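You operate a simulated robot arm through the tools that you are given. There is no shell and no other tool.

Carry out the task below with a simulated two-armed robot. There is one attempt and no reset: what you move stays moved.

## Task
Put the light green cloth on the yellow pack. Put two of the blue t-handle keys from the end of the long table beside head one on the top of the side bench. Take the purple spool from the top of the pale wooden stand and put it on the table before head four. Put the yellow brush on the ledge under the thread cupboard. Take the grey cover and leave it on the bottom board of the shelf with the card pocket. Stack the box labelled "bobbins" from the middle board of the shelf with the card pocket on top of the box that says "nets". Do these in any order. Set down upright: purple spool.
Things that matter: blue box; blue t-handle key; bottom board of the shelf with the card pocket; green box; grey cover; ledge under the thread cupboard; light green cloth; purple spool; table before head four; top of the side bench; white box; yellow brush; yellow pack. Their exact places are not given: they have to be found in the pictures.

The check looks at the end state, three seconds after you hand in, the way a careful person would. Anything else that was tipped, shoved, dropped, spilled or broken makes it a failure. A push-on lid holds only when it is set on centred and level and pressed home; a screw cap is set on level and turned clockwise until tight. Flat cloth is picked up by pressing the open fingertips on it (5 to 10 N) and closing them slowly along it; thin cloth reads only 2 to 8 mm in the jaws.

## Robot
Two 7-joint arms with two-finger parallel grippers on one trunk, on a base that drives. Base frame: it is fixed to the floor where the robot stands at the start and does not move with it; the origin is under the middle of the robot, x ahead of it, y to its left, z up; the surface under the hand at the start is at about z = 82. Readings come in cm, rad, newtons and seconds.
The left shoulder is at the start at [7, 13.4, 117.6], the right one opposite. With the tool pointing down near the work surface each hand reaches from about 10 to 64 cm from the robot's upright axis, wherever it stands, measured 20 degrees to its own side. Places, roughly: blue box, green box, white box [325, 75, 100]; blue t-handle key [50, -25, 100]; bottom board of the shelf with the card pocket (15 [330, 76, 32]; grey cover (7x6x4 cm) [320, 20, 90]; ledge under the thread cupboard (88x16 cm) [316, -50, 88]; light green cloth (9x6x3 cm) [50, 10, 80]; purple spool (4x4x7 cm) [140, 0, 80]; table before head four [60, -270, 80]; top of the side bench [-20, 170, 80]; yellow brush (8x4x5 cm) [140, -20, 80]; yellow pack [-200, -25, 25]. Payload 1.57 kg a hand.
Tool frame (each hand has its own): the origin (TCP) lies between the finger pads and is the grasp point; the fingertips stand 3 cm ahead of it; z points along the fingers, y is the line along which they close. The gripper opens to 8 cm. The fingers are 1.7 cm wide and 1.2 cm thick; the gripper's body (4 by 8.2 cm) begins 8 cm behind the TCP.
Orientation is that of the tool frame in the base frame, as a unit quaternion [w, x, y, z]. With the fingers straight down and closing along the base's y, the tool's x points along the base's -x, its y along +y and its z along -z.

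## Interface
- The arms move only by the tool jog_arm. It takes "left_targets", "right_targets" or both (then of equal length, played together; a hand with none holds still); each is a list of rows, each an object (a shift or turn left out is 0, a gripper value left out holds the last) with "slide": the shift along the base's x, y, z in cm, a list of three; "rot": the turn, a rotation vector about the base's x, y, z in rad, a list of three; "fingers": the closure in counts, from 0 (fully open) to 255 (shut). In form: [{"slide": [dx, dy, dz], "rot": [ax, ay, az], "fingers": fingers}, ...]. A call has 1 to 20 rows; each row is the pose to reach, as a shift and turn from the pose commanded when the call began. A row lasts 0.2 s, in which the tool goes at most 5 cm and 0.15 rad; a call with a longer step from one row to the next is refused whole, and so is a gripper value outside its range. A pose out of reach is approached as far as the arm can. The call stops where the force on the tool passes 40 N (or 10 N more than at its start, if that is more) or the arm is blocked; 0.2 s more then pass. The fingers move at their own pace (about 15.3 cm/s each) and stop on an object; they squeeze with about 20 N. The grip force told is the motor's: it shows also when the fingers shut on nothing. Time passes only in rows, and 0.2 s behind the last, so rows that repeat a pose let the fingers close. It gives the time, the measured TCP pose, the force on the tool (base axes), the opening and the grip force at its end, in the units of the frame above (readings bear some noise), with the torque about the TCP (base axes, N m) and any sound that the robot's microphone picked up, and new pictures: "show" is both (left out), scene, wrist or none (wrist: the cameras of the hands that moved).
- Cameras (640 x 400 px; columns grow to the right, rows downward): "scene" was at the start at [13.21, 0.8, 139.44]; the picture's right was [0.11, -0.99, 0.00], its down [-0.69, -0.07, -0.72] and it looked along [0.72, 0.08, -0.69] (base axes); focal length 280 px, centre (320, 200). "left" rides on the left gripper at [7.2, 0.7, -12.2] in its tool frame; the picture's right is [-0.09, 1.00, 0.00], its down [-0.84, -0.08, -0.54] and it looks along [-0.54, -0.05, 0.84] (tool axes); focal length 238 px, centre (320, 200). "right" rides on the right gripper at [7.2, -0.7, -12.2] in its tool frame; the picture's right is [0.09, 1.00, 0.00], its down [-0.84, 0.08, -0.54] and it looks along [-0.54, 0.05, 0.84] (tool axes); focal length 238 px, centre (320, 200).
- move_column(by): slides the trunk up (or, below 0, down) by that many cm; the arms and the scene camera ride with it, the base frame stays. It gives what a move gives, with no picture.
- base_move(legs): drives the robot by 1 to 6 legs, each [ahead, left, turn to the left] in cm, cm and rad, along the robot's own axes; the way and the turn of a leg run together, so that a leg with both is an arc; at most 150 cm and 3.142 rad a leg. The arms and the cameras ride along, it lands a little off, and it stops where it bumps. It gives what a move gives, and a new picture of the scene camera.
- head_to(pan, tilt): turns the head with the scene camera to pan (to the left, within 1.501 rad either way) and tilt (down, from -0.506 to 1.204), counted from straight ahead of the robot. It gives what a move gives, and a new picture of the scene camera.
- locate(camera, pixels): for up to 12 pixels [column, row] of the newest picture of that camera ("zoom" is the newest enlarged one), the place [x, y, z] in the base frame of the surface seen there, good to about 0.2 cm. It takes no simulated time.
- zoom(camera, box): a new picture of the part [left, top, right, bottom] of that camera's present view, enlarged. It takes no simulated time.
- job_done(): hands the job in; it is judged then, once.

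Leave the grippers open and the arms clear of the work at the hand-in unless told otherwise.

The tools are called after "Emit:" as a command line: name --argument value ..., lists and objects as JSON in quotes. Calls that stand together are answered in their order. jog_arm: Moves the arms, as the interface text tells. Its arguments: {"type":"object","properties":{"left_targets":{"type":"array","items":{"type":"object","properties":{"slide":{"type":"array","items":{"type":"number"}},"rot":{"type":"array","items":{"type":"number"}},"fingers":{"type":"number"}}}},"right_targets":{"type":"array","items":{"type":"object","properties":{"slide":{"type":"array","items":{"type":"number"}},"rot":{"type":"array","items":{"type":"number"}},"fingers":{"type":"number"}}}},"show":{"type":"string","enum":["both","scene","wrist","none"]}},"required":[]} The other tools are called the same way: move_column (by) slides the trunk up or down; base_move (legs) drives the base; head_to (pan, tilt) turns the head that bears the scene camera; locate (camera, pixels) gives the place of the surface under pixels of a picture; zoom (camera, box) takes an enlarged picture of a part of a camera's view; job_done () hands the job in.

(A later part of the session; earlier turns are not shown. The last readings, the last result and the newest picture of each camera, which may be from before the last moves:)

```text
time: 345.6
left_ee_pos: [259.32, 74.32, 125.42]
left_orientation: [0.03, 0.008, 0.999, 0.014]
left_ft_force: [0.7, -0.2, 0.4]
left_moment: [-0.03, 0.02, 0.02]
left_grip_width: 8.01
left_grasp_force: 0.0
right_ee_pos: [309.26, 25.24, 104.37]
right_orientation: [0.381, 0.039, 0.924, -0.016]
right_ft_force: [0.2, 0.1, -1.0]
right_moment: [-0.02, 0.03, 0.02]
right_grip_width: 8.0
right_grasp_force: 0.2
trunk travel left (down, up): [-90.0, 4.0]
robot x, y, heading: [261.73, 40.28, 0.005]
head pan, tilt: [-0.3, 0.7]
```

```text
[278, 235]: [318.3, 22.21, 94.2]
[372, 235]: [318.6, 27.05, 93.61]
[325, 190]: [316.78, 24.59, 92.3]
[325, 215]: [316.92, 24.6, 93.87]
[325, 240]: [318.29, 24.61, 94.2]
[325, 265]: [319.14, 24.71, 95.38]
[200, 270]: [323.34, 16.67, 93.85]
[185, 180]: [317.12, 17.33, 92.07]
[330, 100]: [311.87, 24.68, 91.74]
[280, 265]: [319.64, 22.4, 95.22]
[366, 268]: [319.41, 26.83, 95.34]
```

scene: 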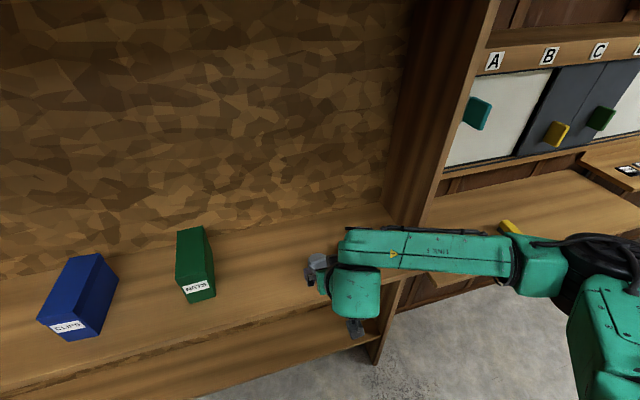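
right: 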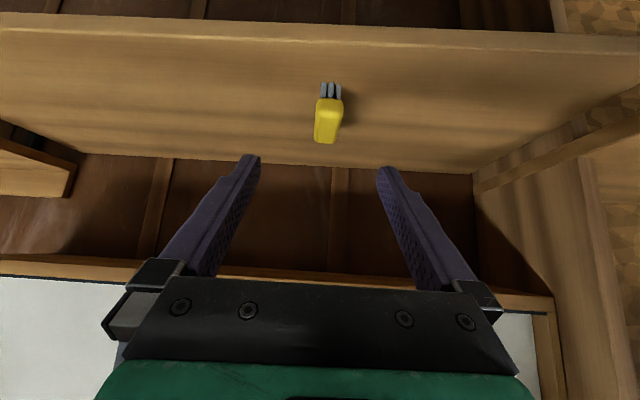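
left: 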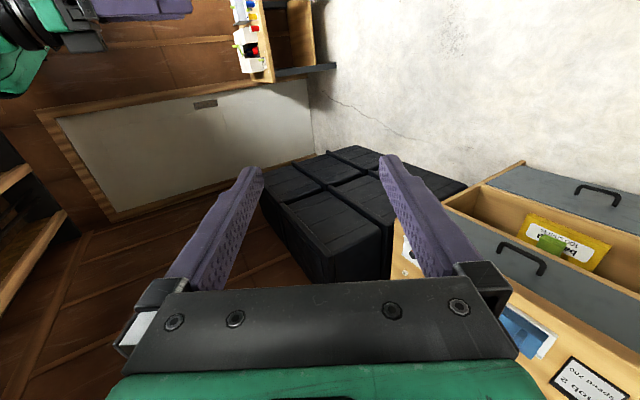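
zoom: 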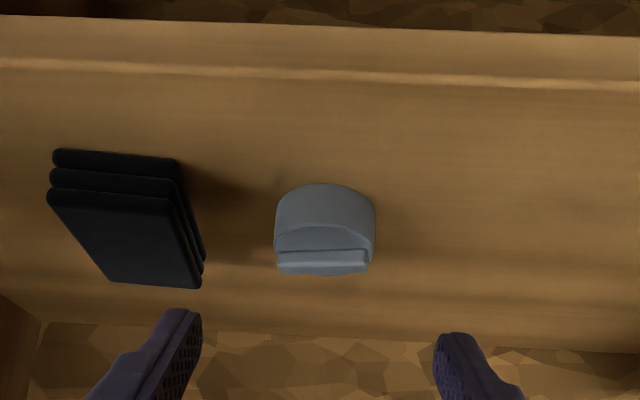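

Cap centre (319.25,24.65), radius ≈2.5, with 4.8 cm gap to the black item. I move over it and down to z≈95.2, then close.

Emit:
jog_arm --right_targets '[{"slide": [4.5, -0.3, 0], "fingers": 0}, {"slide": [8.9, -0.6, 0]}, {"slide": [8.9, -0.6, -4.5]}, {"slide": [8.9, -0.6, -7.5]}, {"slide": [8.9, -0.6, -9.1]}, {"slide": [8.9, -0.6, -9.1]}]' --show "wrist"

```text
time: 347.0
left_ee_pos: [259.53, 74.41, 125.53]
left_orientation: [0.031, 0.008, 0.999, 0.013]
left_ft_force: [-0.3, 0.4, 0.1]
left_moment: [0.03, -0.01, -0.01]
left_grip_width: 7.97
left_grasp_force: 0.1
right_ee_pos: [318.19, 24.74, 95.27]
right_orientation: [0.381, 0.039, 0.923, -0.015]
right_ft_force: [0.0, -0.5, 0.1]
right_moment: [0.01, 0.0, 0.0]
right_grip_width: 7.99
right_grasp_force: 0.0
trunk travel left (down, up): [-90.0, 4.0]
robot x, y, heading: [261.77, 40.38, -0.002]
head pan, tilt: [-0.3, 0.7]
```

right: 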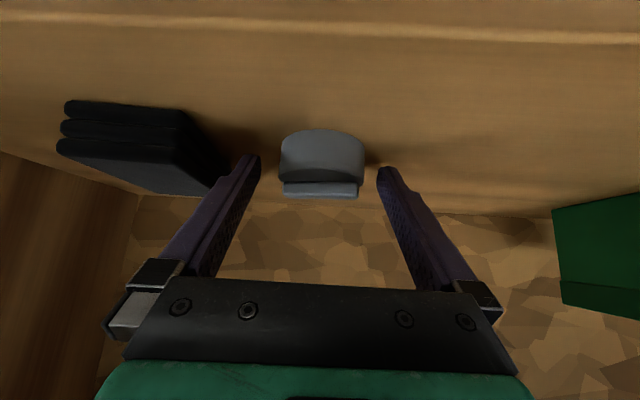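

The cap lies between the fingertips. I lower 0.15 cm and close gently.

Emit:
jog_arm --right_targets '[{"slide": [0, 0, -0.15]}, {"slide": [0, 0, -0.15], "fingers": 60}, {"slide": [0, 0, -0.15], "fingers": 85}, {"slide": [0, 0, -0.15], "fingers": 255}, {"slide": [0, 0, -0.15], "fingers": 255}, {"slide": [0, 0, -0.15], "fingers": 255}]' --show "wrist"

```text
time: 348.4
left_ee_pos: [259.59, 74.51, 125.48]
left_orientation: [0.03, 0.008, 0.999, 0.014]
left_ft_force: [0.4, -0.1, -0.4]
left_moment: [0.01, 0.0, 0.05]
left_grip_width: 8.0
left_grasp_force: 0.2
right_ee_pos: [318.23, 24.66, 95.07]
right_orientation: [0.381, 0.038, 0.924, -0.015]
right_ft_force: [0.5, -0.1, -0.1]
right_moment: [0.02, -0.02, 0.02]
right_grip_width: 5.85
right_grasp_force: 20.3
trunk travel left (down, up): [-90.0, 4.0]
robot x, y, heading: [261.55, 40.31, -0.001]
head pan, tilt: [-0.3, 0.7]
```

right: 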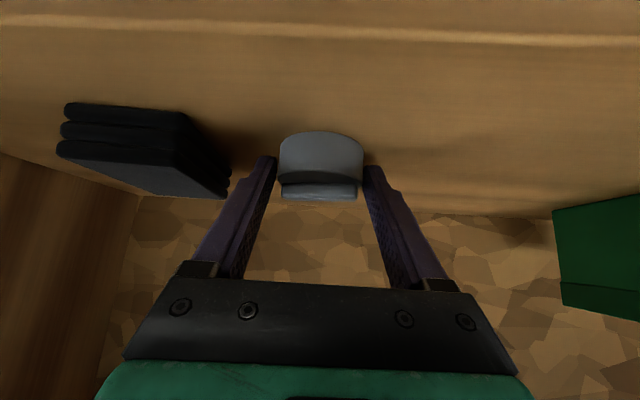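

Gripped at 5.85 cm; the cap's bottom is 2.85 cm below the TCP. I lift 6 cm and draw it back out of the shelf.

Emit:
jog_arm --right_targets '[{"slide": [0, 0, 0.5]}, {"slide": [0, 0, 2]}, {"slide": [0, 0, 5]}, {"slide": [-3, 0, 8]}, {"slide": [-6.5, 0, 10]}, {"slide": [-10, 0, 11]}]' --show "both"

```text
time: 349.8
left_ee_pos: [259.23, 74.48, 125.39]
left_orientation: [0.03, 0.008, 0.999, 0.014]
left_ft_force: [-0.3, 0.4, -0.6]
left_moment: [0.03, 0.01, 0.0]
left_grip_width: 8.0
left_grasp_force: 0.1
right_ee_pos: [307.99, 24.59, 106.2]
right_orientation: [0.381, 0.038, 0.923, -0.015]
right_ft_force: [-0.8, -0.4, -0.7]
right_moment: [-0.01, -0.03, 0.02]
right_grip_width: 5.83
right_grasp_force: 19.6
trunk travel left (down, up): [-90.0, 4.0]
robot x, y, heading: [261.55, 40.31, 0.007]
head pan, tilt: [-0.3, 0.7]
```

scene: 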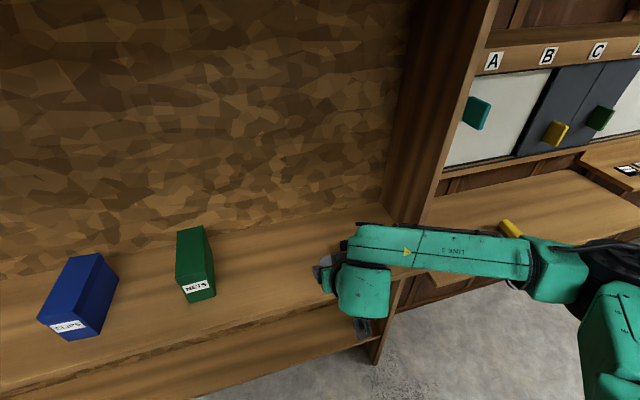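
right: 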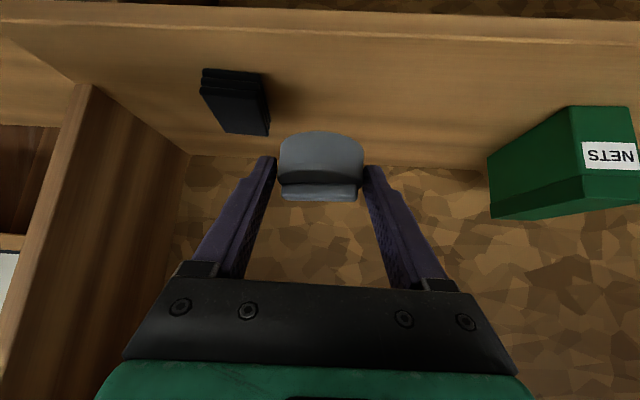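

The cap is out. I back off 36 cm, lower the trunk 58 cm in two moves, and look at the bottom board.

Emit:
base_move --legs '[[-36, 0, 0]]'

Emit:
move_column --by -40

Emit:
move_column --by -20

Emit:
head_to --pan -0.1 --tilt 0.45

```text
time: 352.1
left_ee_pos: [223.2, 74.26, 125.37]
left_orientation: [0.028, 0.008, 0.999, 0.014]
left_ft_force: [-0.4, 0.0, 0.2]
left_moment: [-0.02, 0.06, 0.01]
left_grip_width: 8.02
left_grasp_force: 0.1
right_ee_pos: [272.2, 24.66, 106.03]
right_orientation: [0.38, 0.037, 0.924, -0.015]
right_ft_force: [-0.3, 0.1, -0.4]
right_moment: [-0.01, -0.03, -0.01]
right_grip_width: 5.88
right_grasp_force: 20.4
trunk travel left (down, up): [-90.0, 4.0]
robot x, y, heading: [225.72, 40.16, 0.002]
head pan, tilt: [-0.3, 0.7]
```

scene: 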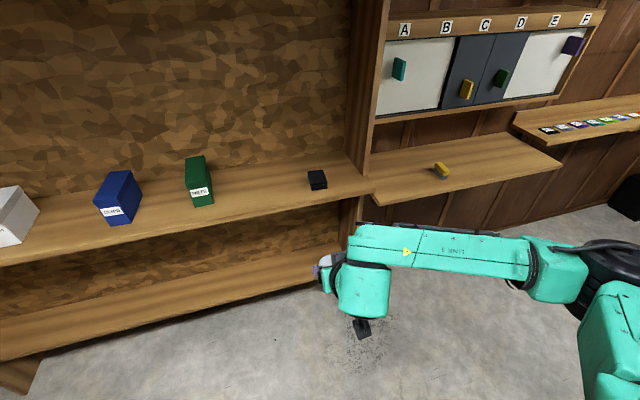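

```text
time: 355.9
left_ee_pos: [222.99, 74.24, 85.35]
left_orientation: [0.03, 0.008, 0.999, 0.014]
left_ft_force: [-0.6, 0.8, -0.2]
left_moment: [0.0, 0.0, -0.05]
left_grip_width: 8.02
left_grasp_force: 0.0
right_ee_pos: [271.92, 24.65, 66.07]
right_orientation: [0.381, 0.037, 0.924, -0.014]
right_ft_force: [0.4, -0.1, 0.6]
right_moment: [-0.02, 0.01, 0.01]
right_grip_width: 5.81
right_grasp_force: 19.8
trunk travel left (down, up): [-50.0, 44.0]
robot x, y, heading: [225.35, 40.59, 0.001]
head pan, tilt: [-0.3, 0.7]
```

```text
time: 358.1
left_ee_pos: [222.96, 74.32, 65.47]
left_orientation: [0.029, 0.007, 0.999, 0.014]
left_ft_force: [0.0, 0.8, -0.2]
left_moment: [-0.01, -0.01, 0.01]
left_grip_width: 8.01
left_grasp_force: 0.0
right_ee_pos: [271.91, 24.66, 46.15]
right_orientation: [0.381, 0.037, 0.924, -0.014]
right_ft_force: [-0.1, 0.9, -0.8]
right_moment: [0.01, -0.01, 0.03]
right_grip_width: 5.79
right_grasp_force: 19.6
trunk travel left (down, up): [-30.0, 64.0]
robot x, y, heading: [225.44, 40.32, 0.002]
head pan, tilt: [-0.3, 0.7]
```

```text
time: 358.9
left_ee_pos: [223.02, 74.33, 65.36]
left_orientation: [0.03, 0.007, 0.999, 0.014]
left_ft_force: [-1.2, 0.2, -0.1]
left_moment: [0.0, -0.01, -0.01]
left_grip_width: 8.01
left_grasp_force: 0.1
right_ee_pos: [271.92, 24.67, 46.23]
right_orientation: [0.381, 0.036, 0.924, -0.014]
right_ft_force: [0.3, 0.5, 0.7]
right_moment: [-0.01, 0.02, 0.02]
right_grip_width: 5.75
right_grasp_force: 19.3
trunk travel left (down, up): [-30.0, 64.0]
robot x, y, heading: [225.39, 40.07, 0.002]
head pan, tilt: [-0.099, 0.45]
```

scene: 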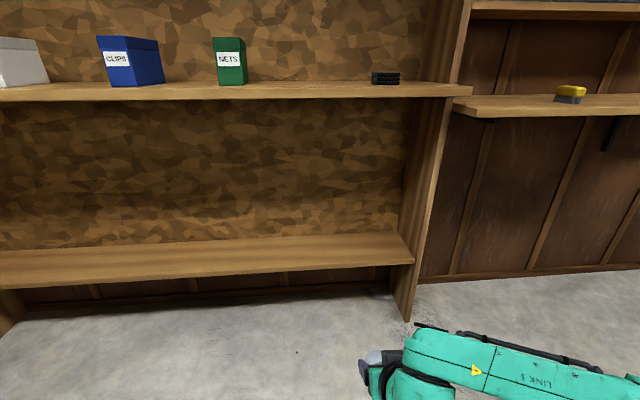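

The grip width falls slightly (5.85→5.75); I check whether the cap is slipping in the fingers.

Emit:
zoom --camera "right" --box '[220, 100, 420, 230]'

Emit:
locate --camera "scene" --pixels '[[300, 250], [300, 270], [350, 245], [400, 262], [200, 260], [395, 240], [350, 100], [300, 285]]'

```text
3.08 times, centred on (320, 165) of right
```

zoom: 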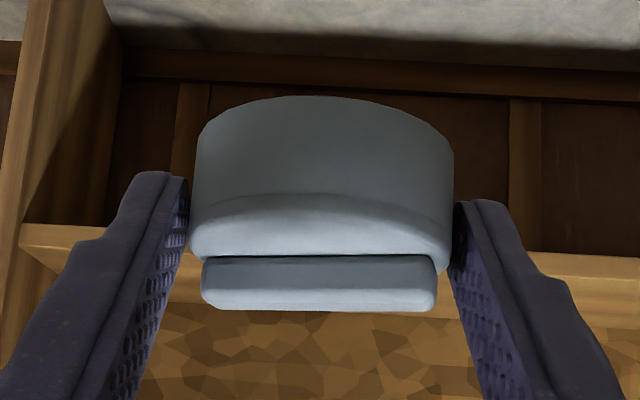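

```text
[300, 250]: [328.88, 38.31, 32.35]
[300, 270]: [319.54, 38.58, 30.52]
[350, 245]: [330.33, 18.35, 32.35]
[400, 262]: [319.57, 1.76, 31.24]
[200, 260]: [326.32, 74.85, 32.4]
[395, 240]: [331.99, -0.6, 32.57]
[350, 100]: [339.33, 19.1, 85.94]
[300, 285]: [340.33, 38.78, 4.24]
```

No slip visible. The bottom board's top is z=32.35, front edge x≈319.5, back ≈340. I'll set the cap at about (328,25). I drive 46 cm ahead with the hand at z=46.

Emit:
base_move --legs '[[46, 0, 0]]'

Emit:
jog_arm --right_targets '[{"slide": [4.5, 0, 0]}, {"slide": [9, 0, 0]}, {"slide": [9, 0, -4]}, {"slide": [9, 0, -8]}, {"slide": [9, 0, -10]}, {"slide": [9, 0, -10]}]' --show "both"

```text
time: 361.6
left_ee_pos: [268.6, 74.56, 65.33]
left_orientation: [0.03, 0.009, 0.999, 0.014]
left_ft_force: [0.4, 0.0, 0.1]
left_moment: [0.03, 0.03, -0.01]
left_grip_width: 8.01
left_grasp_force: 0.1
right_ee_pos: [317.49, 24.82, 46.17]
right_orientation: [0.381, 0.037, 0.924, -0.014]
right_ft_force: [-0.3, 0.3, -0.5]
right_moment: [-0.01, 0.02, 0.01]
right_grip_width: 5.73
right_grasp_force: 19.7
trunk travel left (down, up): [-30.0, 64.0]
robot x, y, heading: [270.91, 40.22, 0.006]
head pan, tilt: [-0.099, 0.45]
```

scene: 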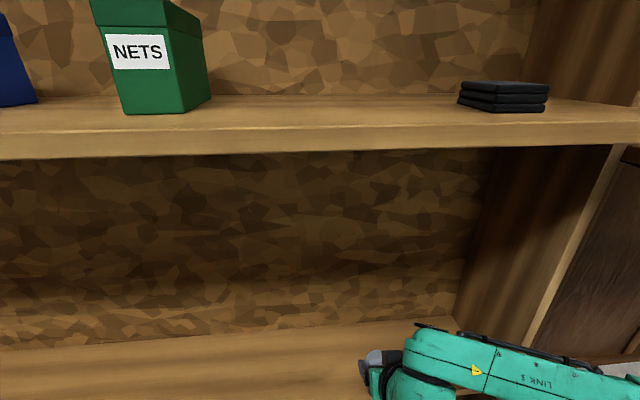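

```text
time: 363.0
left_ee_pos: [268.67, 74.38, 65.42]
left_orientation: [0.029, 0.009, 0.999, 0.013]
left_ft_force: [-0.1, -0.1, 0.8]
left_moment: [0.02, 0.01, 0.02]
left_grip_width: 7.96
left_grasp_force: 0.1
right_ee_pos: [326.39, 24.83, 36.21]
right_orientation: [0.381, 0.038, 0.924, -0.015]
right_ft_force: [-0.9, 0.4, -0.4]
right_moment: [-0.02, 0.02, -0.01]
right_grip_width: 5.68
right_grasp_force: 19.8
trunk travel left (down, up): [-30.0, 64.0]
robot x, y, heading: [271.32, 40.34, 0.003]
head pan, tilt: [-0.099, 0.45]
```

scene: 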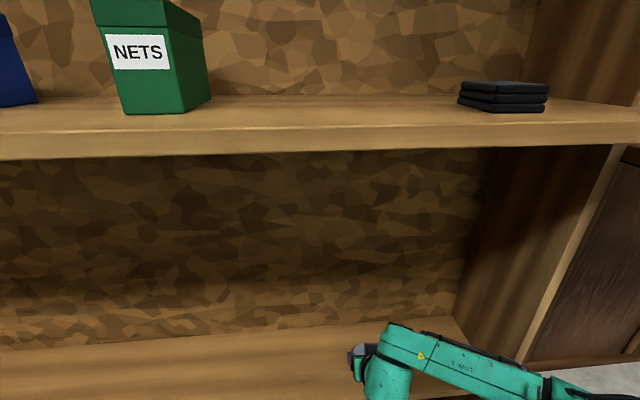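
right: 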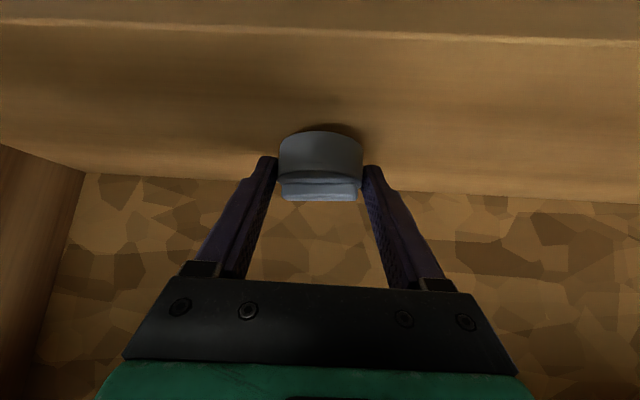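

The board is right under the cap. I lower 0.7 cm, then feel in small steps.

Emit:
jog_arm --right_targets '[{"slide": [0, 0, -0.4]}, {"slide": [0, 0, -0.7]}, {"slide": [0, 0, -0.7]}]' --show "none"

Emit:
jog_arm --right_targets '[{"slide": [0, 0, -0.15]}, {"slide": [0, 0, -0.25]}, {"slide": [0, 0, -0.25]}]' --show "none"

Emit:
jog_arm --right_targets '[{"slide": [0, 0, -0.1]}, {"slide": [0, 0, -0.15]}, {"slide": [0, 0, -0.15]}]' --show "none"

```text
time: 363.8
left_ee_pos: [268.57, 74.48, 65.4]
left_orientation: [0.029, 0.009, 0.999, 0.014]
left_ft_force: [0.6, -0.1, -0.9]
left_moment: [0.04, 0.03, 0.02]
left_grip_width: 8.02
left_grasp_force: 0.2
right_ee_pos: [326.47, 24.86, 35.44]
right_orientation: [0.38, 0.038, 0.924, -0.016]
right_ft_force: [0.3, 0.2, 0.1]
right_moment: [0.01, 0.01, -0.01]
right_grip_width: 5.67
right_grasp_force: 19.9
trunk travel left (down, up): [-30.0, 64.0]
robot x, y, heading: [271.27, 40.27, 0.005]
head pan, tilt: [-0.099, 0.45]
```

```text
time: 364.6
left_ee_pos: [268.6, 74.45, 65.38]
left_orientation: [0.031, 0.009, 0.999, 0.013]
left_ft_force: [-0.4, -0.1, -0.4]
left_moment: [0.05, -0.03, 0.0]
left_grip_width: 8.0
left_grasp_force: 0.2
right_ee_pos: [326.46, 24.79, 35.28]
right_orientation: [0.382, 0.038, 0.923, -0.015]
right_ft_force: [-1.5, 0.7, 6.4]
right_moment: [-0.06, 0.04, -0.04]
right_grip_width: 5.67
right_grasp_force: 20.5
trunk travel left (down, up): [-30.0, 64.0]
robot x, y, heading: [271.17, 40.29, 0.007]
head pan, tilt: [-0.099, 0.45]
```

```text
time: 365.4
left_ee_pos: [268.59, 74.38, 65.42]
left_orientation: [0.032, 0.008, 0.999, 0.014]
left_ft_force: [0.5, -0.5, 1.0]
left_moment: [0.01, -0.02, -0.02]
left_grip_width: 8.0
left_grasp_force: 0.1
right_ee_pos: [326.47, 24.73, 35.24]
right_orientation: [0.382, 0.038, 0.923, -0.014]
right_ft_force: [-0.7, -0.3, 10.7]
right_moment: [-0.03, -0.14, -0.15]
right_grip_width: 5.6
right_grasp_force: 20.1
trunk travel left (down, up): [-30.0, 64.0]
robot x, y, heading: [270.95, 40.28, 0.005]
head pan, tilt: [-0.099, 0.45]
```

Contact (≈10 N). I ease up 0.1 cm and open gradually.

Emit:
jog_arm --right_targets '[{"slide": [0, 0, 0.1]}, {"slide": [0, 0, 0.1], "fingers": 72}, {"slide": [0, 0, 0.1], "fingers": 62}, {"slide": [0, 0, 0.1], "fingers": 45}, {"slide": [0, 0, 0.1], "fingers": 15}, {"slide": [0, 0, 0.1], "fingers": 0}, {"slide": [0, 0, 0.1], "fingers": 0}]' --show "wrist"

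```text
time: 367.0
left_ee_pos: [268.63, 74.52, 65.4]
left_orientation: [0.03, 0.008, 0.999, 0.014]
left_ft_force: [-0.5, 0.2, 0.0]
left_moment: [0.0, 0.05, -0.03]
left_grip_width: 7.99
left_grasp_force: 0.1
right_ee_pos: [326.42, 24.7, 35.21]
right_orientation: [0.38, 0.037, 0.924, -0.015]
right_ft_force: [0.2, -0.2, -0.1]
right_moment: [0.01, 0.0, 0.01]
right_grip_width: 8.0
right_grasp_force: 0.1
trunk travel left (down, up): [-30.0, 64.0]
robot x, y, heading: [271.38, 40.55, 0.004]
head pan, tilt: [-0.099, 0.45]
```

right: 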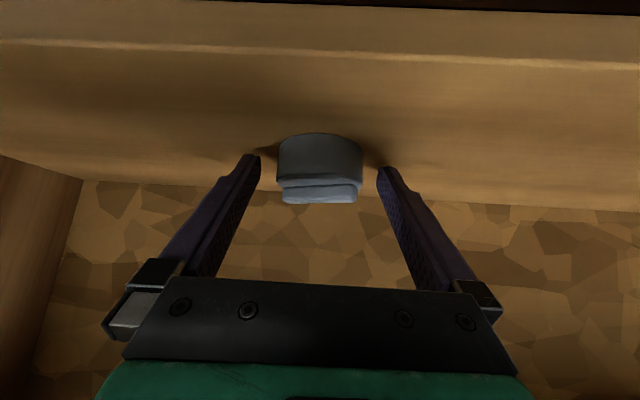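

The cap rests on the bottom board. I withdraw up and back, then drive back.

Emit:
jog_arm --right_targets '[{"slide": [-0.5, 0, 1]}, {"slide": [-3, 0, 3]}, {"slide": [-6, 0, 6]}, {"slide": [-9, 0, 9]}, {"slide": [-9, 0, 11]}]' --show "none"

Emit:
base_move --legs '[[-46, 0, 0]]'

Emit:
zoom --camera "scene" --box '[240, 180, 440, 300]'

```text
time: 368.2
left_ee_pos: [268.65, 74.42, 65.43]
left_orientation: [0.03, 0.008, 0.999, 0.013]
left_ft_force: [0.4, -0.1, -0.6]
left_moment: [-0.01, 0.0, 0.0]
left_grip_width: 8.03
left_grasp_force: 0.1
right_ee_pos: [317.39, 24.73, 46.05]
right_orientation: [0.38, 0.038, 0.924, -0.015]
right_ft_force: [-1.5, 1.1, 0.2]
right_moment: [0.0, 0.01, 0.01]
right_grip_width: 8.03
right_grasp_force: 0.0
trunk travel left (down, up): [-30.0, 64.0]
robot x, y, heading: [271.03, 40.13, 0.008]
head pan, tilt: [-0.099, 0.45]
```

```text
time: 371.0
left_ee_pos: [222.62, 74.31, 65.41]
left_orientation: [0.03, 0.008, 0.999, 0.013]
left_ft_force: [-1.0, 0.3, 0.1]
left_moment: [-0.01, 0.02, -0.01]
left_grip_width: 8.0
left_grasp_force: 0.1
right_ee_pos: [271.5, 24.54, 46.21]
right_orientation: [0.381, 0.038, 0.924, -0.015]
right_ft_force: [-0.3, -0.3, -0.2]
right_moment: [0.01, -0.01, 0.01]
right_grip_width: 7.99
right_grasp_force: 0.1
trunk travel left (down, up): [-30.0, 64.0]
robot x, y, heading: [225.11, 40.13, 0.002]
head pan, tilt: [-0.099, 0.45]
```

scene: 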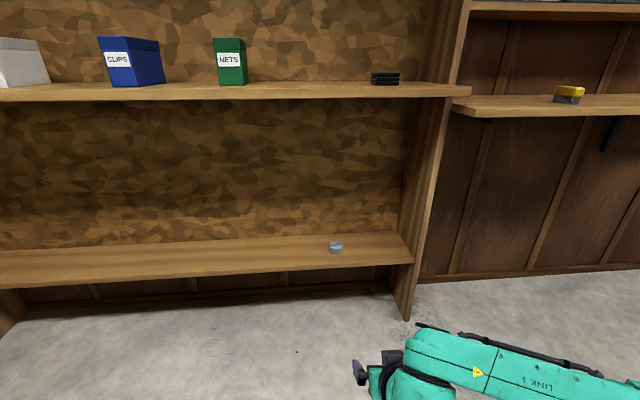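

```text
3.20 times, centred on (340, 240) of scene
```

zoom: 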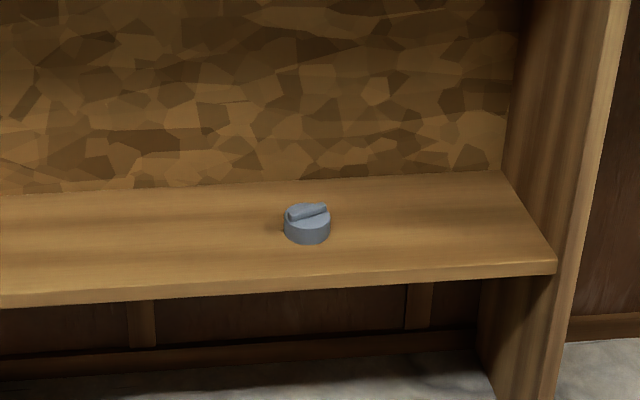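

The grey cover lies on the bottom board. Next the bobbins box. I raise the trunk back by 60 cm and look left at the boxes and the surroundings.

Emit:
move_column --by 40

Emit:
move_column --by 20

Emit:
head_to --pan 0.5 --tilt 0.5

Emit:
head_to --pan 1.2 --tilt 0.6

```text
time: 374.8
left_ee_pos: [222.66, 74.32, 105.33]
left_orientation: [0.03, 0.006, 0.999, 0.013]
left_ft_force: [0.5, 0.1, -0.7]
left_moment: [-0.06, 0.0, 0.0]
left_grip_width: 7.98
left_grasp_force: 0.1
right_ee_pos: [271.65, 24.7, 86.25]
right_orientation: [0.381, 0.037, 0.924, -0.015]
right_ft_force: [-0.2, -0.6, -0.3]
right_moment: [0.0, 0.05, -0.01]
right_grip_width: 8.03
right_grasp_force: 0.0
trunk travel left (down, up): [-70.0, 24.0]
robot x, y, heading: [225.05, 40.2, 0.006]
head pan, tilt: [-0.099, 0.45]
```

```text
time: 377.0
left_ee_pos: [222.69, 74.32, 125.37]
left_orientation: [0.031, 0.008, 0.999, 0.014]
left_ft_force: [0.0, -0.2, 0.2]
left_moment: [-0.01, -0.01, 0.0]
left_grip_width: 7.99
left_grasp_force: 0.1
right_ee_pos: [271.62, 24.81, 106.2]
right_orientation: [0.381, 0.037, 0.924, -0.014]
right_ft_force: [0.1, -1.0, 0.0]
right_moment: [0.03, -0.01, 0.0]
right_grip_width: 8.01
right_grasp_force: 0.1
trunk travel left (down, up): [-90.0, 4.0]
robot x, y, heading: [224.97, 40.04, 0.002]
head pan, tilt: [-0.099, 0.45]
```

```text
time: 378.0
left_ee_pos: [222.59, 74.3, 125.39]
left_orientation: [0.029, 0.007, 0.999, 0.013]
left_ft_force: [-0.8, -0.6, -0.1]
left_moment: [-0.03, 0.0, 0.0]
left_grip_width: 8.03
left_grasp_force: 0.1
right_ee_pos: [271.55, 24.66, 106.2]
right_orientation: [0.381, 0.038, 0.924, -0.015]
right_ft_force: [0.4, 0.8, -0.7]
right_moment: [0.01, -0.03, -0.01]
right_grip_width: 7.98
right_grasp_force: 0.2
trunk travel left (down, up): [-90.0, 4.0]
robot x, y, heading: [225.15, 40.52, 0.002]
head pan, tilt: [0.499, 0.499]
```

scene: 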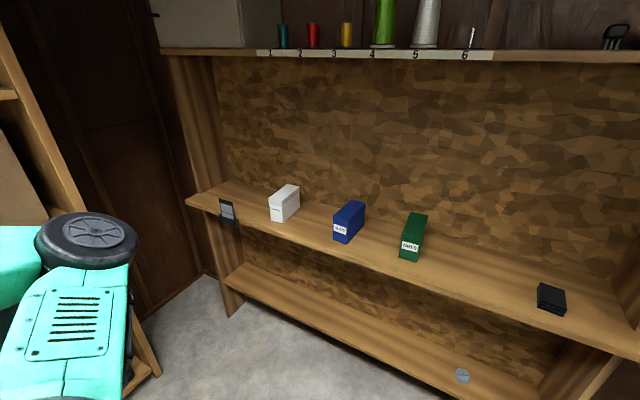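

```text
time: 379.1
left_ee_pos: [222.6, 74.37, 125.58]
left_orientation: [0.029, 0.007, 0.999, 0.014]
left_ft_force: [-0.4, -0.3, 0.2]
left_moment: [-0.04, 0.01, 0.01]
left_grip_width: 7.99
left_grasp_force: 0.2
right_ee_pos: [271.63, 24.73, 106.16]
right_orientation: [0.381, 0.038, 0.924, -0.015]
right_ft_force: [0.6, 0.0, 0.1]
right_moment: [-0.02, 0.03, 0.01]
right_grip_width: 8.0
right_grasp_force: 0.2
trunk travel left (down, up): [-90.0, 4.0]
robot x, y, heading: [224.95, 40.29, 0.007]
head pan, tilt: [1.201, 0.6]
```

scene: 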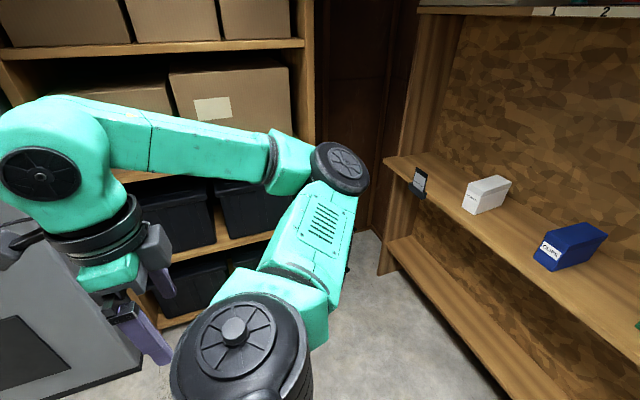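

I locate the shelving on the left and the box details.

Emit:
locate --camera "scene" --pixels '[[305, 60], [280, 40], [245, 100], [245, 240], [180, 320], [310, 10], [365, 225], [490, 195], [575, 245], [100, 380]]'

Emit:
head_to --pan 0.55 --tilt 0.45

Emit:
zoom --camera "scene" --box '[180, 160, 420, 280]'

```text
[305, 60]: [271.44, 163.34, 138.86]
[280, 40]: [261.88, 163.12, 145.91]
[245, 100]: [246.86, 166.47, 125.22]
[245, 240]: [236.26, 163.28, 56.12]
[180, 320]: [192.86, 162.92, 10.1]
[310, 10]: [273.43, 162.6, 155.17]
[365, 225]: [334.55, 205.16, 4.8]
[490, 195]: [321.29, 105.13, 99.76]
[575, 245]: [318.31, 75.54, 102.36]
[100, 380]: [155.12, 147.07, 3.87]
```

```text
time: 380.1
left_ee_pos: [222.63, 74.26, 125.42]
left_orientation: [0.03, 0.007, 0.999, 0.014]
left_ft_force: [-0.9, -1.5, -0.5]
left_moment: [0.04, 0.0, 0.02]
left_grip_width: 8.04
left_grasp_force: 0.1
right_ee_pos: [271.66, 24.67, 106.13]
right_orientation: [0.38, 0.037, 0.924, -0.014]
right_ft_force: [-0.7, -0.7, 0.1]
right_moment: [-0.02, 0.01, 0.04]
right_grip_width: 8.0
right_grasp_force: 0.2
trunk travel left (down, up): [-90.0, 4.0]
robot x, y, heading: [225.34, 39.96, 0.006]
head pan, tilt: [0.55, 0.45]
```

scene: 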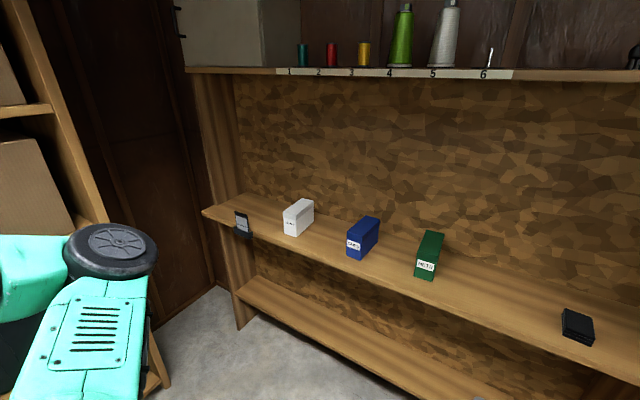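

```text
2.67 times, centred on (300, 220) of scene
```

zoom: 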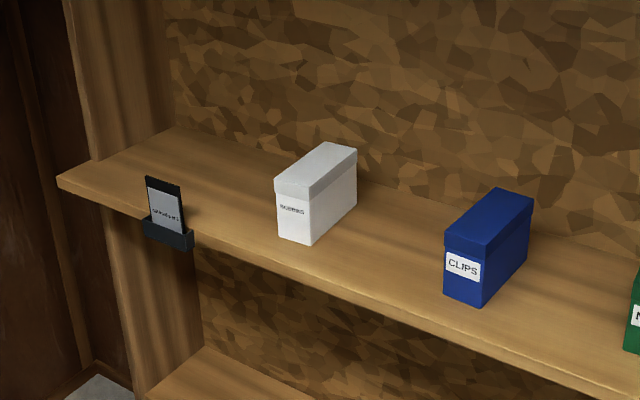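

The left shelving's front is at y≈163, so I must stay around y≤112. I measure the white box's corners, and the green one's.

Emit:
locate --camera "zoom" --pixels '[[277, 180], [310, 190], [355, 152], [323, 144], [310, 240], [283, 234], [316, 165], [352, 205], [295, 245], [200, 170], [185, 235]]'

Emit:
zoom --camera "scene" --box '[390, 215, 470, 290]'

Emit:
locate --camera "zoom" --pixels '[[220, 245], [340, 270], [420, 140], [310, 130], [330, 350], [220, 335], [300, 200], [400, 260]]'

```text
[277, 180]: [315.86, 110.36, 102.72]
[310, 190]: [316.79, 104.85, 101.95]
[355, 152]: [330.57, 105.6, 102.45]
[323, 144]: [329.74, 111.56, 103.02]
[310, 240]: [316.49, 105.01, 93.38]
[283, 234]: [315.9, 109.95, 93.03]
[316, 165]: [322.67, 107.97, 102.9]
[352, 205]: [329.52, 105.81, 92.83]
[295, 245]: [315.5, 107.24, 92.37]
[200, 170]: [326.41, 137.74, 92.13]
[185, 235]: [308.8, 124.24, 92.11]
```

```text
5.33 times, centred on (430, 252) of scene
```

zoom: 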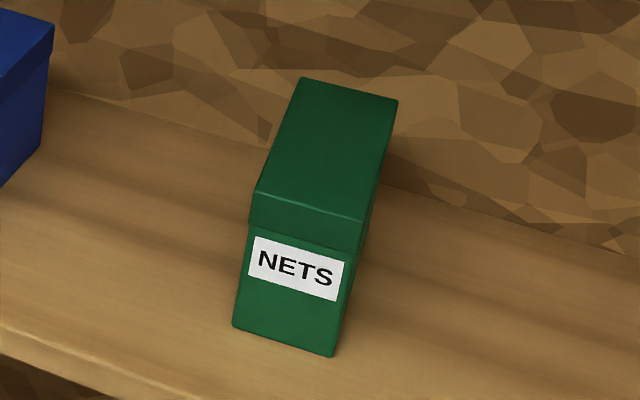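

```text
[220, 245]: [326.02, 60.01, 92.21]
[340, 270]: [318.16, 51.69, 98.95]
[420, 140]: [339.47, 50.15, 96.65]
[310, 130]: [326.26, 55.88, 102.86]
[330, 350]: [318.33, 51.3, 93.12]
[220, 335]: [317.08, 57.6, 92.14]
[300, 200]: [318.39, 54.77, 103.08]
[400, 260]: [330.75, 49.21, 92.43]
```

White box: about 5.6 wide × 14 deep × 10.6 high, centre (323.2,108.1), top 102.8, long axis yawed ≈+0.07. I'll grip its sides below the lid with a 60° tilt. First I tilt the right hand 15° further here in free space.

Emit:
jog_arm --right_targets '[{"slide": [2, 0, 0], "rot": [-0.011, -0.13, 0], "fingers": 0}, {"slide": [4, 1.5, 0], "rot": [-0.022, -0.261, 0]}, {"slide": [5, 4.5, 0], "rot": [-0.022, -0.261, 0]}, {"slide": [5, 4.5, 0], "rot": [-0.022, -0.261, 0]}]' --show "scene"

Emit:
zoom --camera "scene" --box '[390, 215, 470, 290]'

Emit:
locate --camera "zoom" --pixels '[[259, 192], [362, 221], [392, 103], [303, 82], [238, 322], [331, 352], [310, 150], [300, 300]]'

```text
time: 381.1
left_ee_pos: [222.6, 74.28, 125.47]
left_orientation: [0.031, 0.008, 0.999, 0.015]
left_ft_force: [0.0, 0.2, 0.5]
left_moment: [-0.01, -0.04, -0.01]
left_grip_width: 8.0
left_grasp_force: 0.0
right_ee_pos: [276.57, 28.94, 106.15]
right_orientation: [0.499, 0.035, 0.866, -0.019]
right_ft_force: [0.3, 0.0, 0.1]
right_moment: [0.02, -0.03, -0.01]
right_grip_width: 8.02
right_grasp_force: 0.0
right hand out of reach, approached as far as the arm can: row 2
trunk travel left (down, up): [-90.0, 4.0]
robot x, y, heading: [224.94, 40.15, 0.011]
head pan, tilt: [0.55, 0.45]
```

scene: 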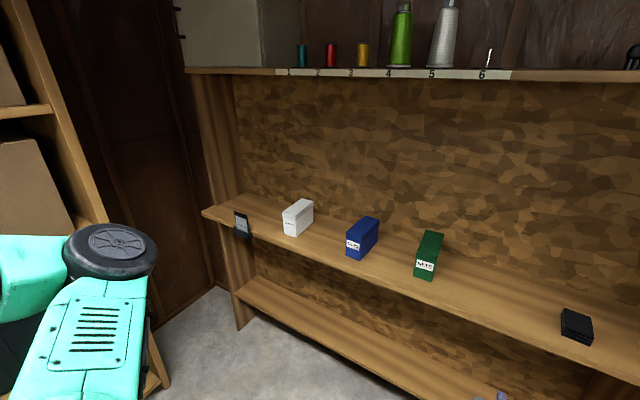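

```text
5.33 times, centred on (430, 252) of scene
```

zoom: 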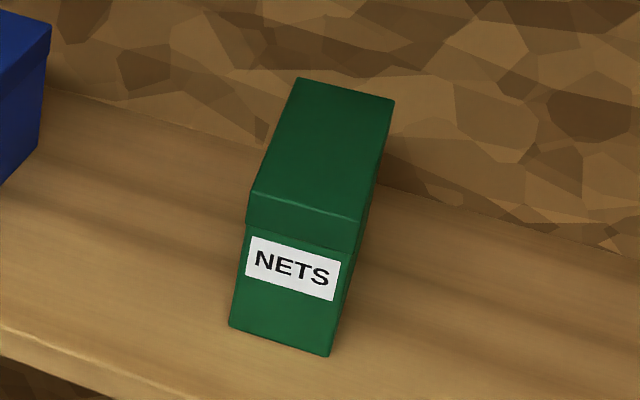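

```text
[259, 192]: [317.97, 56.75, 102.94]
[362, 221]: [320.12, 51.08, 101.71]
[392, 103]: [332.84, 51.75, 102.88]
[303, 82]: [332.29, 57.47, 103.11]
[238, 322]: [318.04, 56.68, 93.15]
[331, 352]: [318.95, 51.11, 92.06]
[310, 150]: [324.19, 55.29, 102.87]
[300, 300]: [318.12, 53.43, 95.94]
```

60° tilt is reached. Green box: centre (325.4,54.3), top z=103.0, yaw ≈0.05, same footprint. I move 65 cm left and turn 0.14 left so the hand is in line with the white box.

Emit:
base_move --legs '[[0, 65.4, 0], [0, 0, 0.135]]'

Emit:
head_to --pan -0.15 --tilt 0.45

Emit:
zoom --camera "right" --box '[160, 60, 480, 260]'

```text
time: 385.3
left_ee_pos: [217.62, 138.45, 125.35]
left_orientation: [0.028, -0.063, 0.998, 0.016]
left_ft_force: [0.7, 0.7, 0.4]
left_moment: [0.02, -0.01, 0.01]
left_grip_width: 7.99
left_grasp_force: 0.0
right_ee_pos: [277.35, 101.08, 106.06]
right_orientation: [0.498, -0.025, 0.867, 0.016]
right_ft_force: [-0.4, 0.0, 0.0]
right_moment: [0.0, -0.02, -0.03]
right_grip_width: 8.01
right_grasp_force: 0.1
trunk travel left (down, up): [-90.0, 4.0]
robot x, y, heading: [224.7, 105.15, 0.145]
head pan, tilt: [0.55, 0.45]
```

scene: 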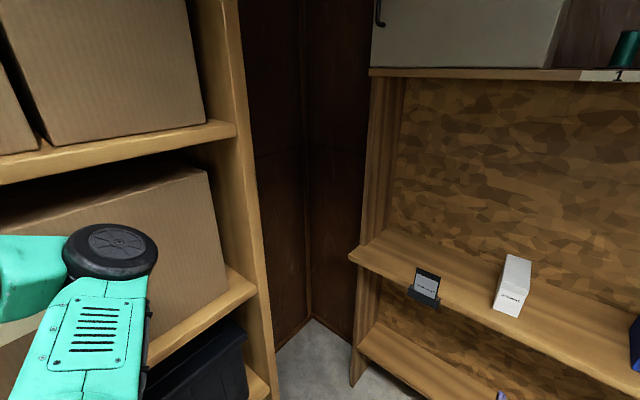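

```text
time: 386.4
left_ee_pos: [217.56, 138.61, 125.32]
left_orientation: [0.029, -0.061, 0.998, 0.016]
left_ft_force: [0.4, 0.6, 0.5]
left_moment: [-0.05, 0.0, 0.01]
left_grip_width: 7.99
left_grasp_force: 0.0
right_ee_pos: [277.32, 101.3, 106.06]
right_orientation: [0.498, -0.026, 0.867, 0.016]
right_ft_force: [0.2, -0.3, -0.5]
right_moment: [0.01, -0.02, -0.01]
right_grip_width: 8.01
right_grasp_force: 0.1
trunk travel left (down, up): [-90.0, 4.0]
robot x, y, heading: [224.9, 105.25, 0.143]
head pan, tilt: [-0.15, 0.45]
```

scene: 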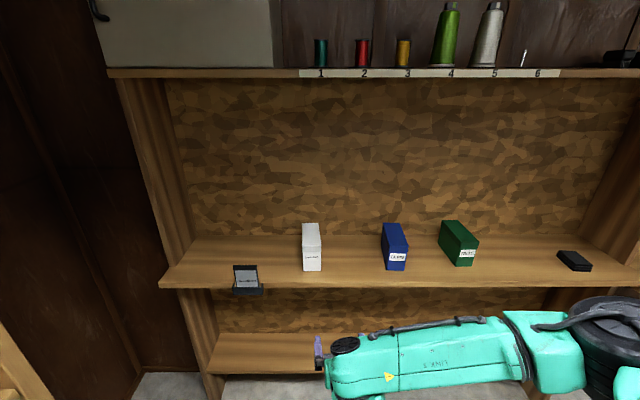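

```text
2.00 times, centred on (320, 160) of right
```

zoom: 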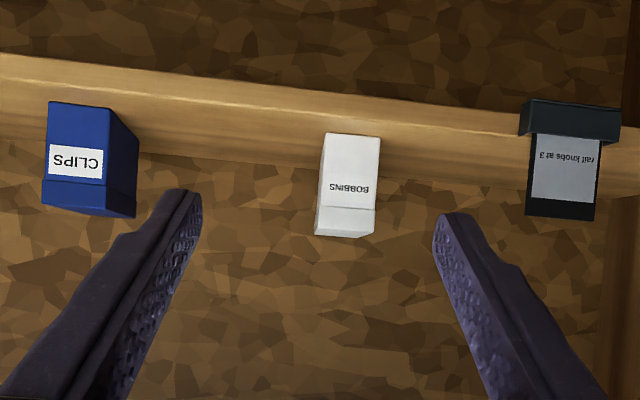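

The white box is nearly in line. I re-measure it from this frontal view.

Emit:
zoom --camera "scene" --box '[270, 210, 360, 280]'

Emit:
locate --camera "zoom" --pixels '[[228, 250], [354, 256], [358, 90], [232, 92], [242, 425], [350, 430], [290, 170], [300, 350]]'

Emit:
locate --camera "right" --pixels '[[320, 130], [348, 133], [318, 175], [346, 177], [333, 150]]'

```text
5.71 times, centred on (315, 245) of scene
```

zoom: 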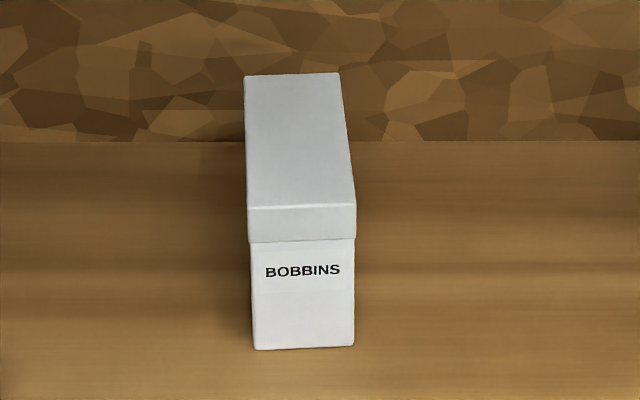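

```text
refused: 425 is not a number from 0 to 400
```

```text
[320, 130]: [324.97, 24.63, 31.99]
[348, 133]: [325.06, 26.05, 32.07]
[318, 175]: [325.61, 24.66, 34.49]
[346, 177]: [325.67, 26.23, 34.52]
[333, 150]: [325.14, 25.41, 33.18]
```

Emit:
locate --camera "zoom" --pixels '[[250, 206], [353, 203], [337, 77], [248, 79], [257, 343], [350, 341], [254, 235], [352, 235], [300, 150], [254, 260], [352, 260], [300, 330]]'

```text
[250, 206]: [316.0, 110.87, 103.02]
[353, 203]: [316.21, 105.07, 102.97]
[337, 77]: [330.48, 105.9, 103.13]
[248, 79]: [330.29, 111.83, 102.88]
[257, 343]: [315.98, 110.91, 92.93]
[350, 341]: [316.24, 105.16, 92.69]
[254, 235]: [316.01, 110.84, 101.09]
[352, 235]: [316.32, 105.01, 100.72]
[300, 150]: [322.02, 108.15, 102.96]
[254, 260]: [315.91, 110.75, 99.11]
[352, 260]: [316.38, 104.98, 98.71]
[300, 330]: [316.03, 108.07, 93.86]
```

White box centre (323.2,108.4), yaw 0.061; my hand's heading is 0.058 — matched. Lid bottom is near z≈100.5, so I grip below it at z≈96.3. I lower the hand to 96.3 and drive 35 cm ahead.

Emit:
jog_arm --right_targets '[{"slide": [0, 0, -4]}, {"slide": [0, 0, -8]}, {"slide": [0, 0, -9.7]}, {"slide": [0, 0, -9.7]}]' --show "none"

Emit:
base_move --legs '[[35, 0.8, 0]]'

Emit:
zoom --camera "right" --box '[120, 40, 520, 290]'

```text
time: 387.4
left_ee_pos: [217.49, 138.63, 125.37]
left_orientation: [0.03, -0.063, 0.997, 0.016]
left_ft_force: [0.6, -0.3, -0.3]
left_moment: [-0.03, 0.01, 0.01]
left_grip_width: 8.01
left_grasp_force: 0.1
right_ee_pos: [277.28, 101.34, 96.49]
right_orientation: [0.499, -0.025, 0.866, 0.014]
right_ft_force: [0.1, -0.5, -0.6]
right_moment: [0.02, -0.02, -0.02]
right_grip_width: 8.0
right_grasp_force: 0.1
trunk travel left (down, up): [-90.0, 4.0]
robot x, y, heading: [224.81, 104.95, 0.144]
head pan, tilt: [-0.15, 0.45]
```

```text
time: 389.6
left_ee_pos: [251.95, 144.34, 125.39]
left_orientation: [0.031, -0.063, 0.997, 0.015]
left_ft_force: [-1.2, 1.2, 0.8]
left_moment: [0.0, -0.02, -0.03]
left_grip_width: 7.98
left_grasp_force: 0.1
right_ee_pos: [311.68, 107.14, 96.56]
right_orientation: [0.499, -0.027, 0.866, 0.016]
right_ft_force: [0.3, 0.4, 0.0]
right_moment: [0.0, -0.05, -0.01]
right_grip_width: 8.0
right_grasp_force: 0.1
trunk travel left (down, up): [-90.0, 4.0]
robot x, y, heading: [259.29, 111.06, 0.144]
head pan, tilt: [-0.15, 0.45]
```

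scene: 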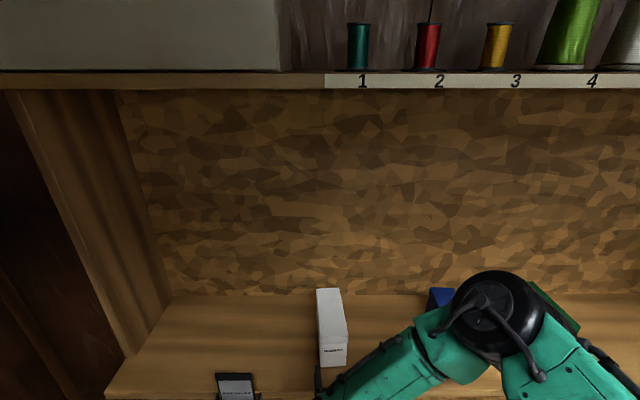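

```text
1.60 times, centred on (320, 165) of right
```

zoom: 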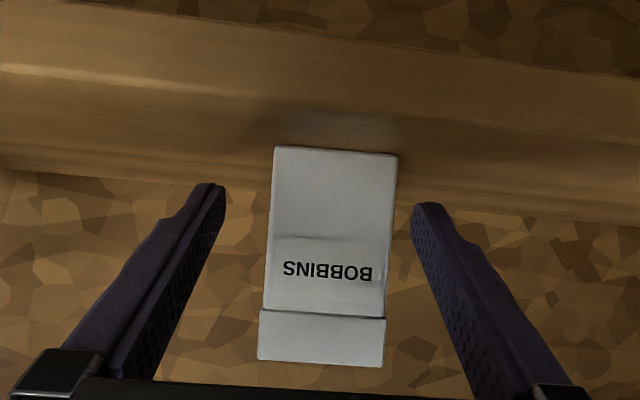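

The box stands between the open fingers in the wrist view. The elbow appears near the blue box in the scene view; I check the real distance.

Emit:
locate --camera "scene" --pixels '[[490, 310], [520, 290], [440, 345], [400, 370], [440, 297], [550, 300], [335, 385], [600, 370], [480, 275]]'

Emit:
locate --camera "zoom" --pixels '[[272, 200], [394, 205], [268, 300], [388, 305], [330, 270], [276, 150], [396, 157]]'

```text
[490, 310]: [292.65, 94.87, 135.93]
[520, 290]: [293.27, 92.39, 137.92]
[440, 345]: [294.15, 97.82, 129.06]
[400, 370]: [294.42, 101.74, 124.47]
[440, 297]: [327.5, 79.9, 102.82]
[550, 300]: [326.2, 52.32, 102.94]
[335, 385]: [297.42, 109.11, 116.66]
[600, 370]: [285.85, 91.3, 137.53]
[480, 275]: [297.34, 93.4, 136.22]
```

```text
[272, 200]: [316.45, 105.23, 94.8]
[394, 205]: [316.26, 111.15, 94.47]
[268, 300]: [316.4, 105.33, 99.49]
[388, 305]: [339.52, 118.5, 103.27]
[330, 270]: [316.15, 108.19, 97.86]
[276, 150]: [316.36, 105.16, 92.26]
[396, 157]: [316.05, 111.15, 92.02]
```

The elbow is high (z≈136) and well before the shelf. I shift the hand 0.75 cm left, then slide in along the box's sides to x≈321.

Emit:
jog_arm --right_targets '[{"slide": [0, 0.75, -0.1], "fingers": 0}, {"slide": [1.5, 0.85, -0.15]}, {"slide": [3.5, 0.97, -0.15]}, {"slide": [5.5, 1.1, -0.15]}, {"slide": [7.5, 1.22, -0.15]}, {"slide": [9.3, 1.33, -0.15]}, {"slide": [9.3, 1.33, -0.15]}]' --show "both"

```text
time: 391.2
left_ee_pos: [252.0, 144.4, 125.45]
left_orientation: [0.03, -0.062, 0.998, 0.016]
left_ft_force: [-0.5, 0.0, 0.2]
left_moment: [-0.02, 0.0, -0.03]
left_grip_width: 8.01
left_grasp_force: 0.0
right_ee_pos: [321.1, 108.53, 96.39]
right_orientation: [0.499, -0.027, 0.866, 0.016]
right_ft_force: [0.1, -0.5, 0.2]
right_moment: [0.02, -0.01, 0.02]
right_grip_width: 7.99
right_grasp_force: 0.0
trunk travel left (down, up): [-90.0, 4.0]
robot x, y, heading: [258.98, 110.36, 0.144]
head pan, tilt: [-0.15, 0.45]
```

scene: 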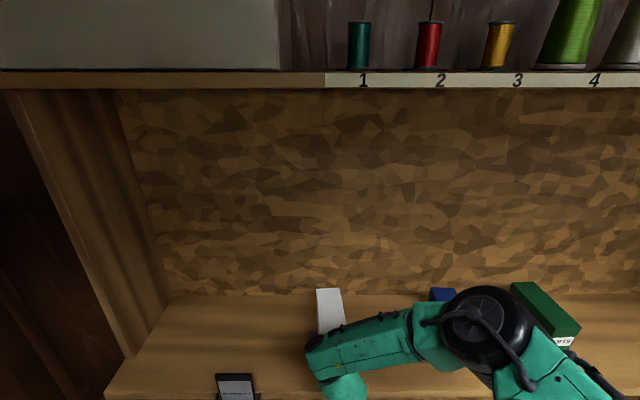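
right: 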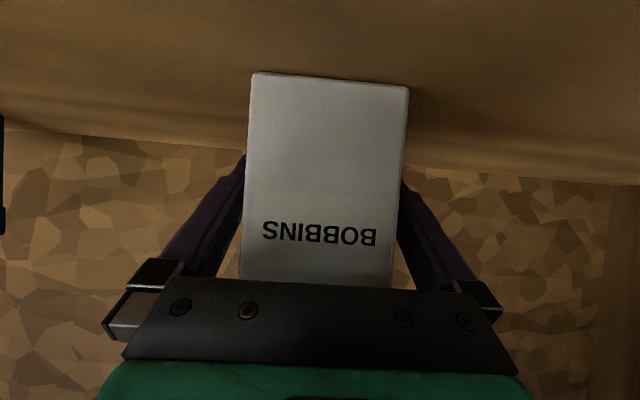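

The box sits between the fingers without contact. I check the elbow once more and then close gently.

Emit:
locate --camera "scene" --pixels '[[480, 320], [500, 295], [430, 330], [350, 350], [540, 370], [520, 330]]'

Emit:
jog_arm --right_targets '[{"slide": [0, 0, 0], "fingers": 40}, {"slide": [0, 0, 0], "fingers": 55}, {"slide": [0, 0, 0], "fingers": 70}, {"slide": [0, 0, 0], "fingers": 255}, {"slide": [0, 0, 0], "fingers": 255}, {"slide": [0, 0, 0], "fingers": 255}]' --show "wrist"

```text
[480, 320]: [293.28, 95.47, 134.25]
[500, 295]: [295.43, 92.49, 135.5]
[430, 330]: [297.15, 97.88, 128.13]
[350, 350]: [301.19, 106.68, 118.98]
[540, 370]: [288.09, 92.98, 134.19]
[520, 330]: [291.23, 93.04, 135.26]
```

```text
time: 392.6
left_ee_pos: [252.16, 144.35, 125.42]
left_orientation: [0.029, -0.062, 0.998, 0.016]
left_ft_force: [-1.0, -1.3, -0.6]
left_moment: [-0.01, -0.02, -0.01]
left_grip_width: 8.01
left_grasp_force: 0.0
right_ee_pos: [321.02, 108.48, 96.31]
right_orientation: [0.498, -0.025, 0.867, 0.014]
right_ft_force: [1.1, -0.5, -0.2]
right_moment: [0.09, 0.02, 0.01]
right_grip_width: 6.19
right_grasp_force: 20.3
trunk travel left (down, up): [-90.0, 4.0]
robot x, y, heading: [259.33, 110.92, 0.146]
head pan, tilt: [-0.15, 0.45]
```

right: 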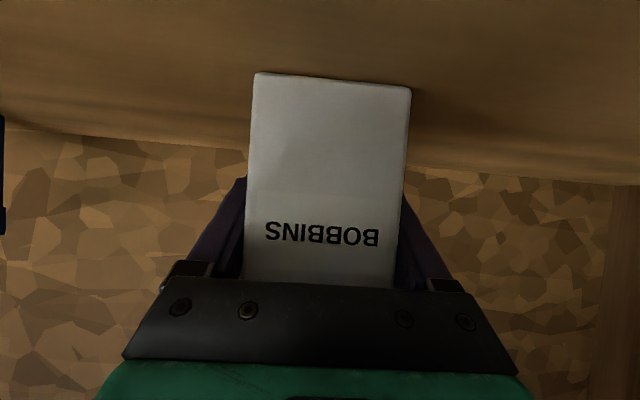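

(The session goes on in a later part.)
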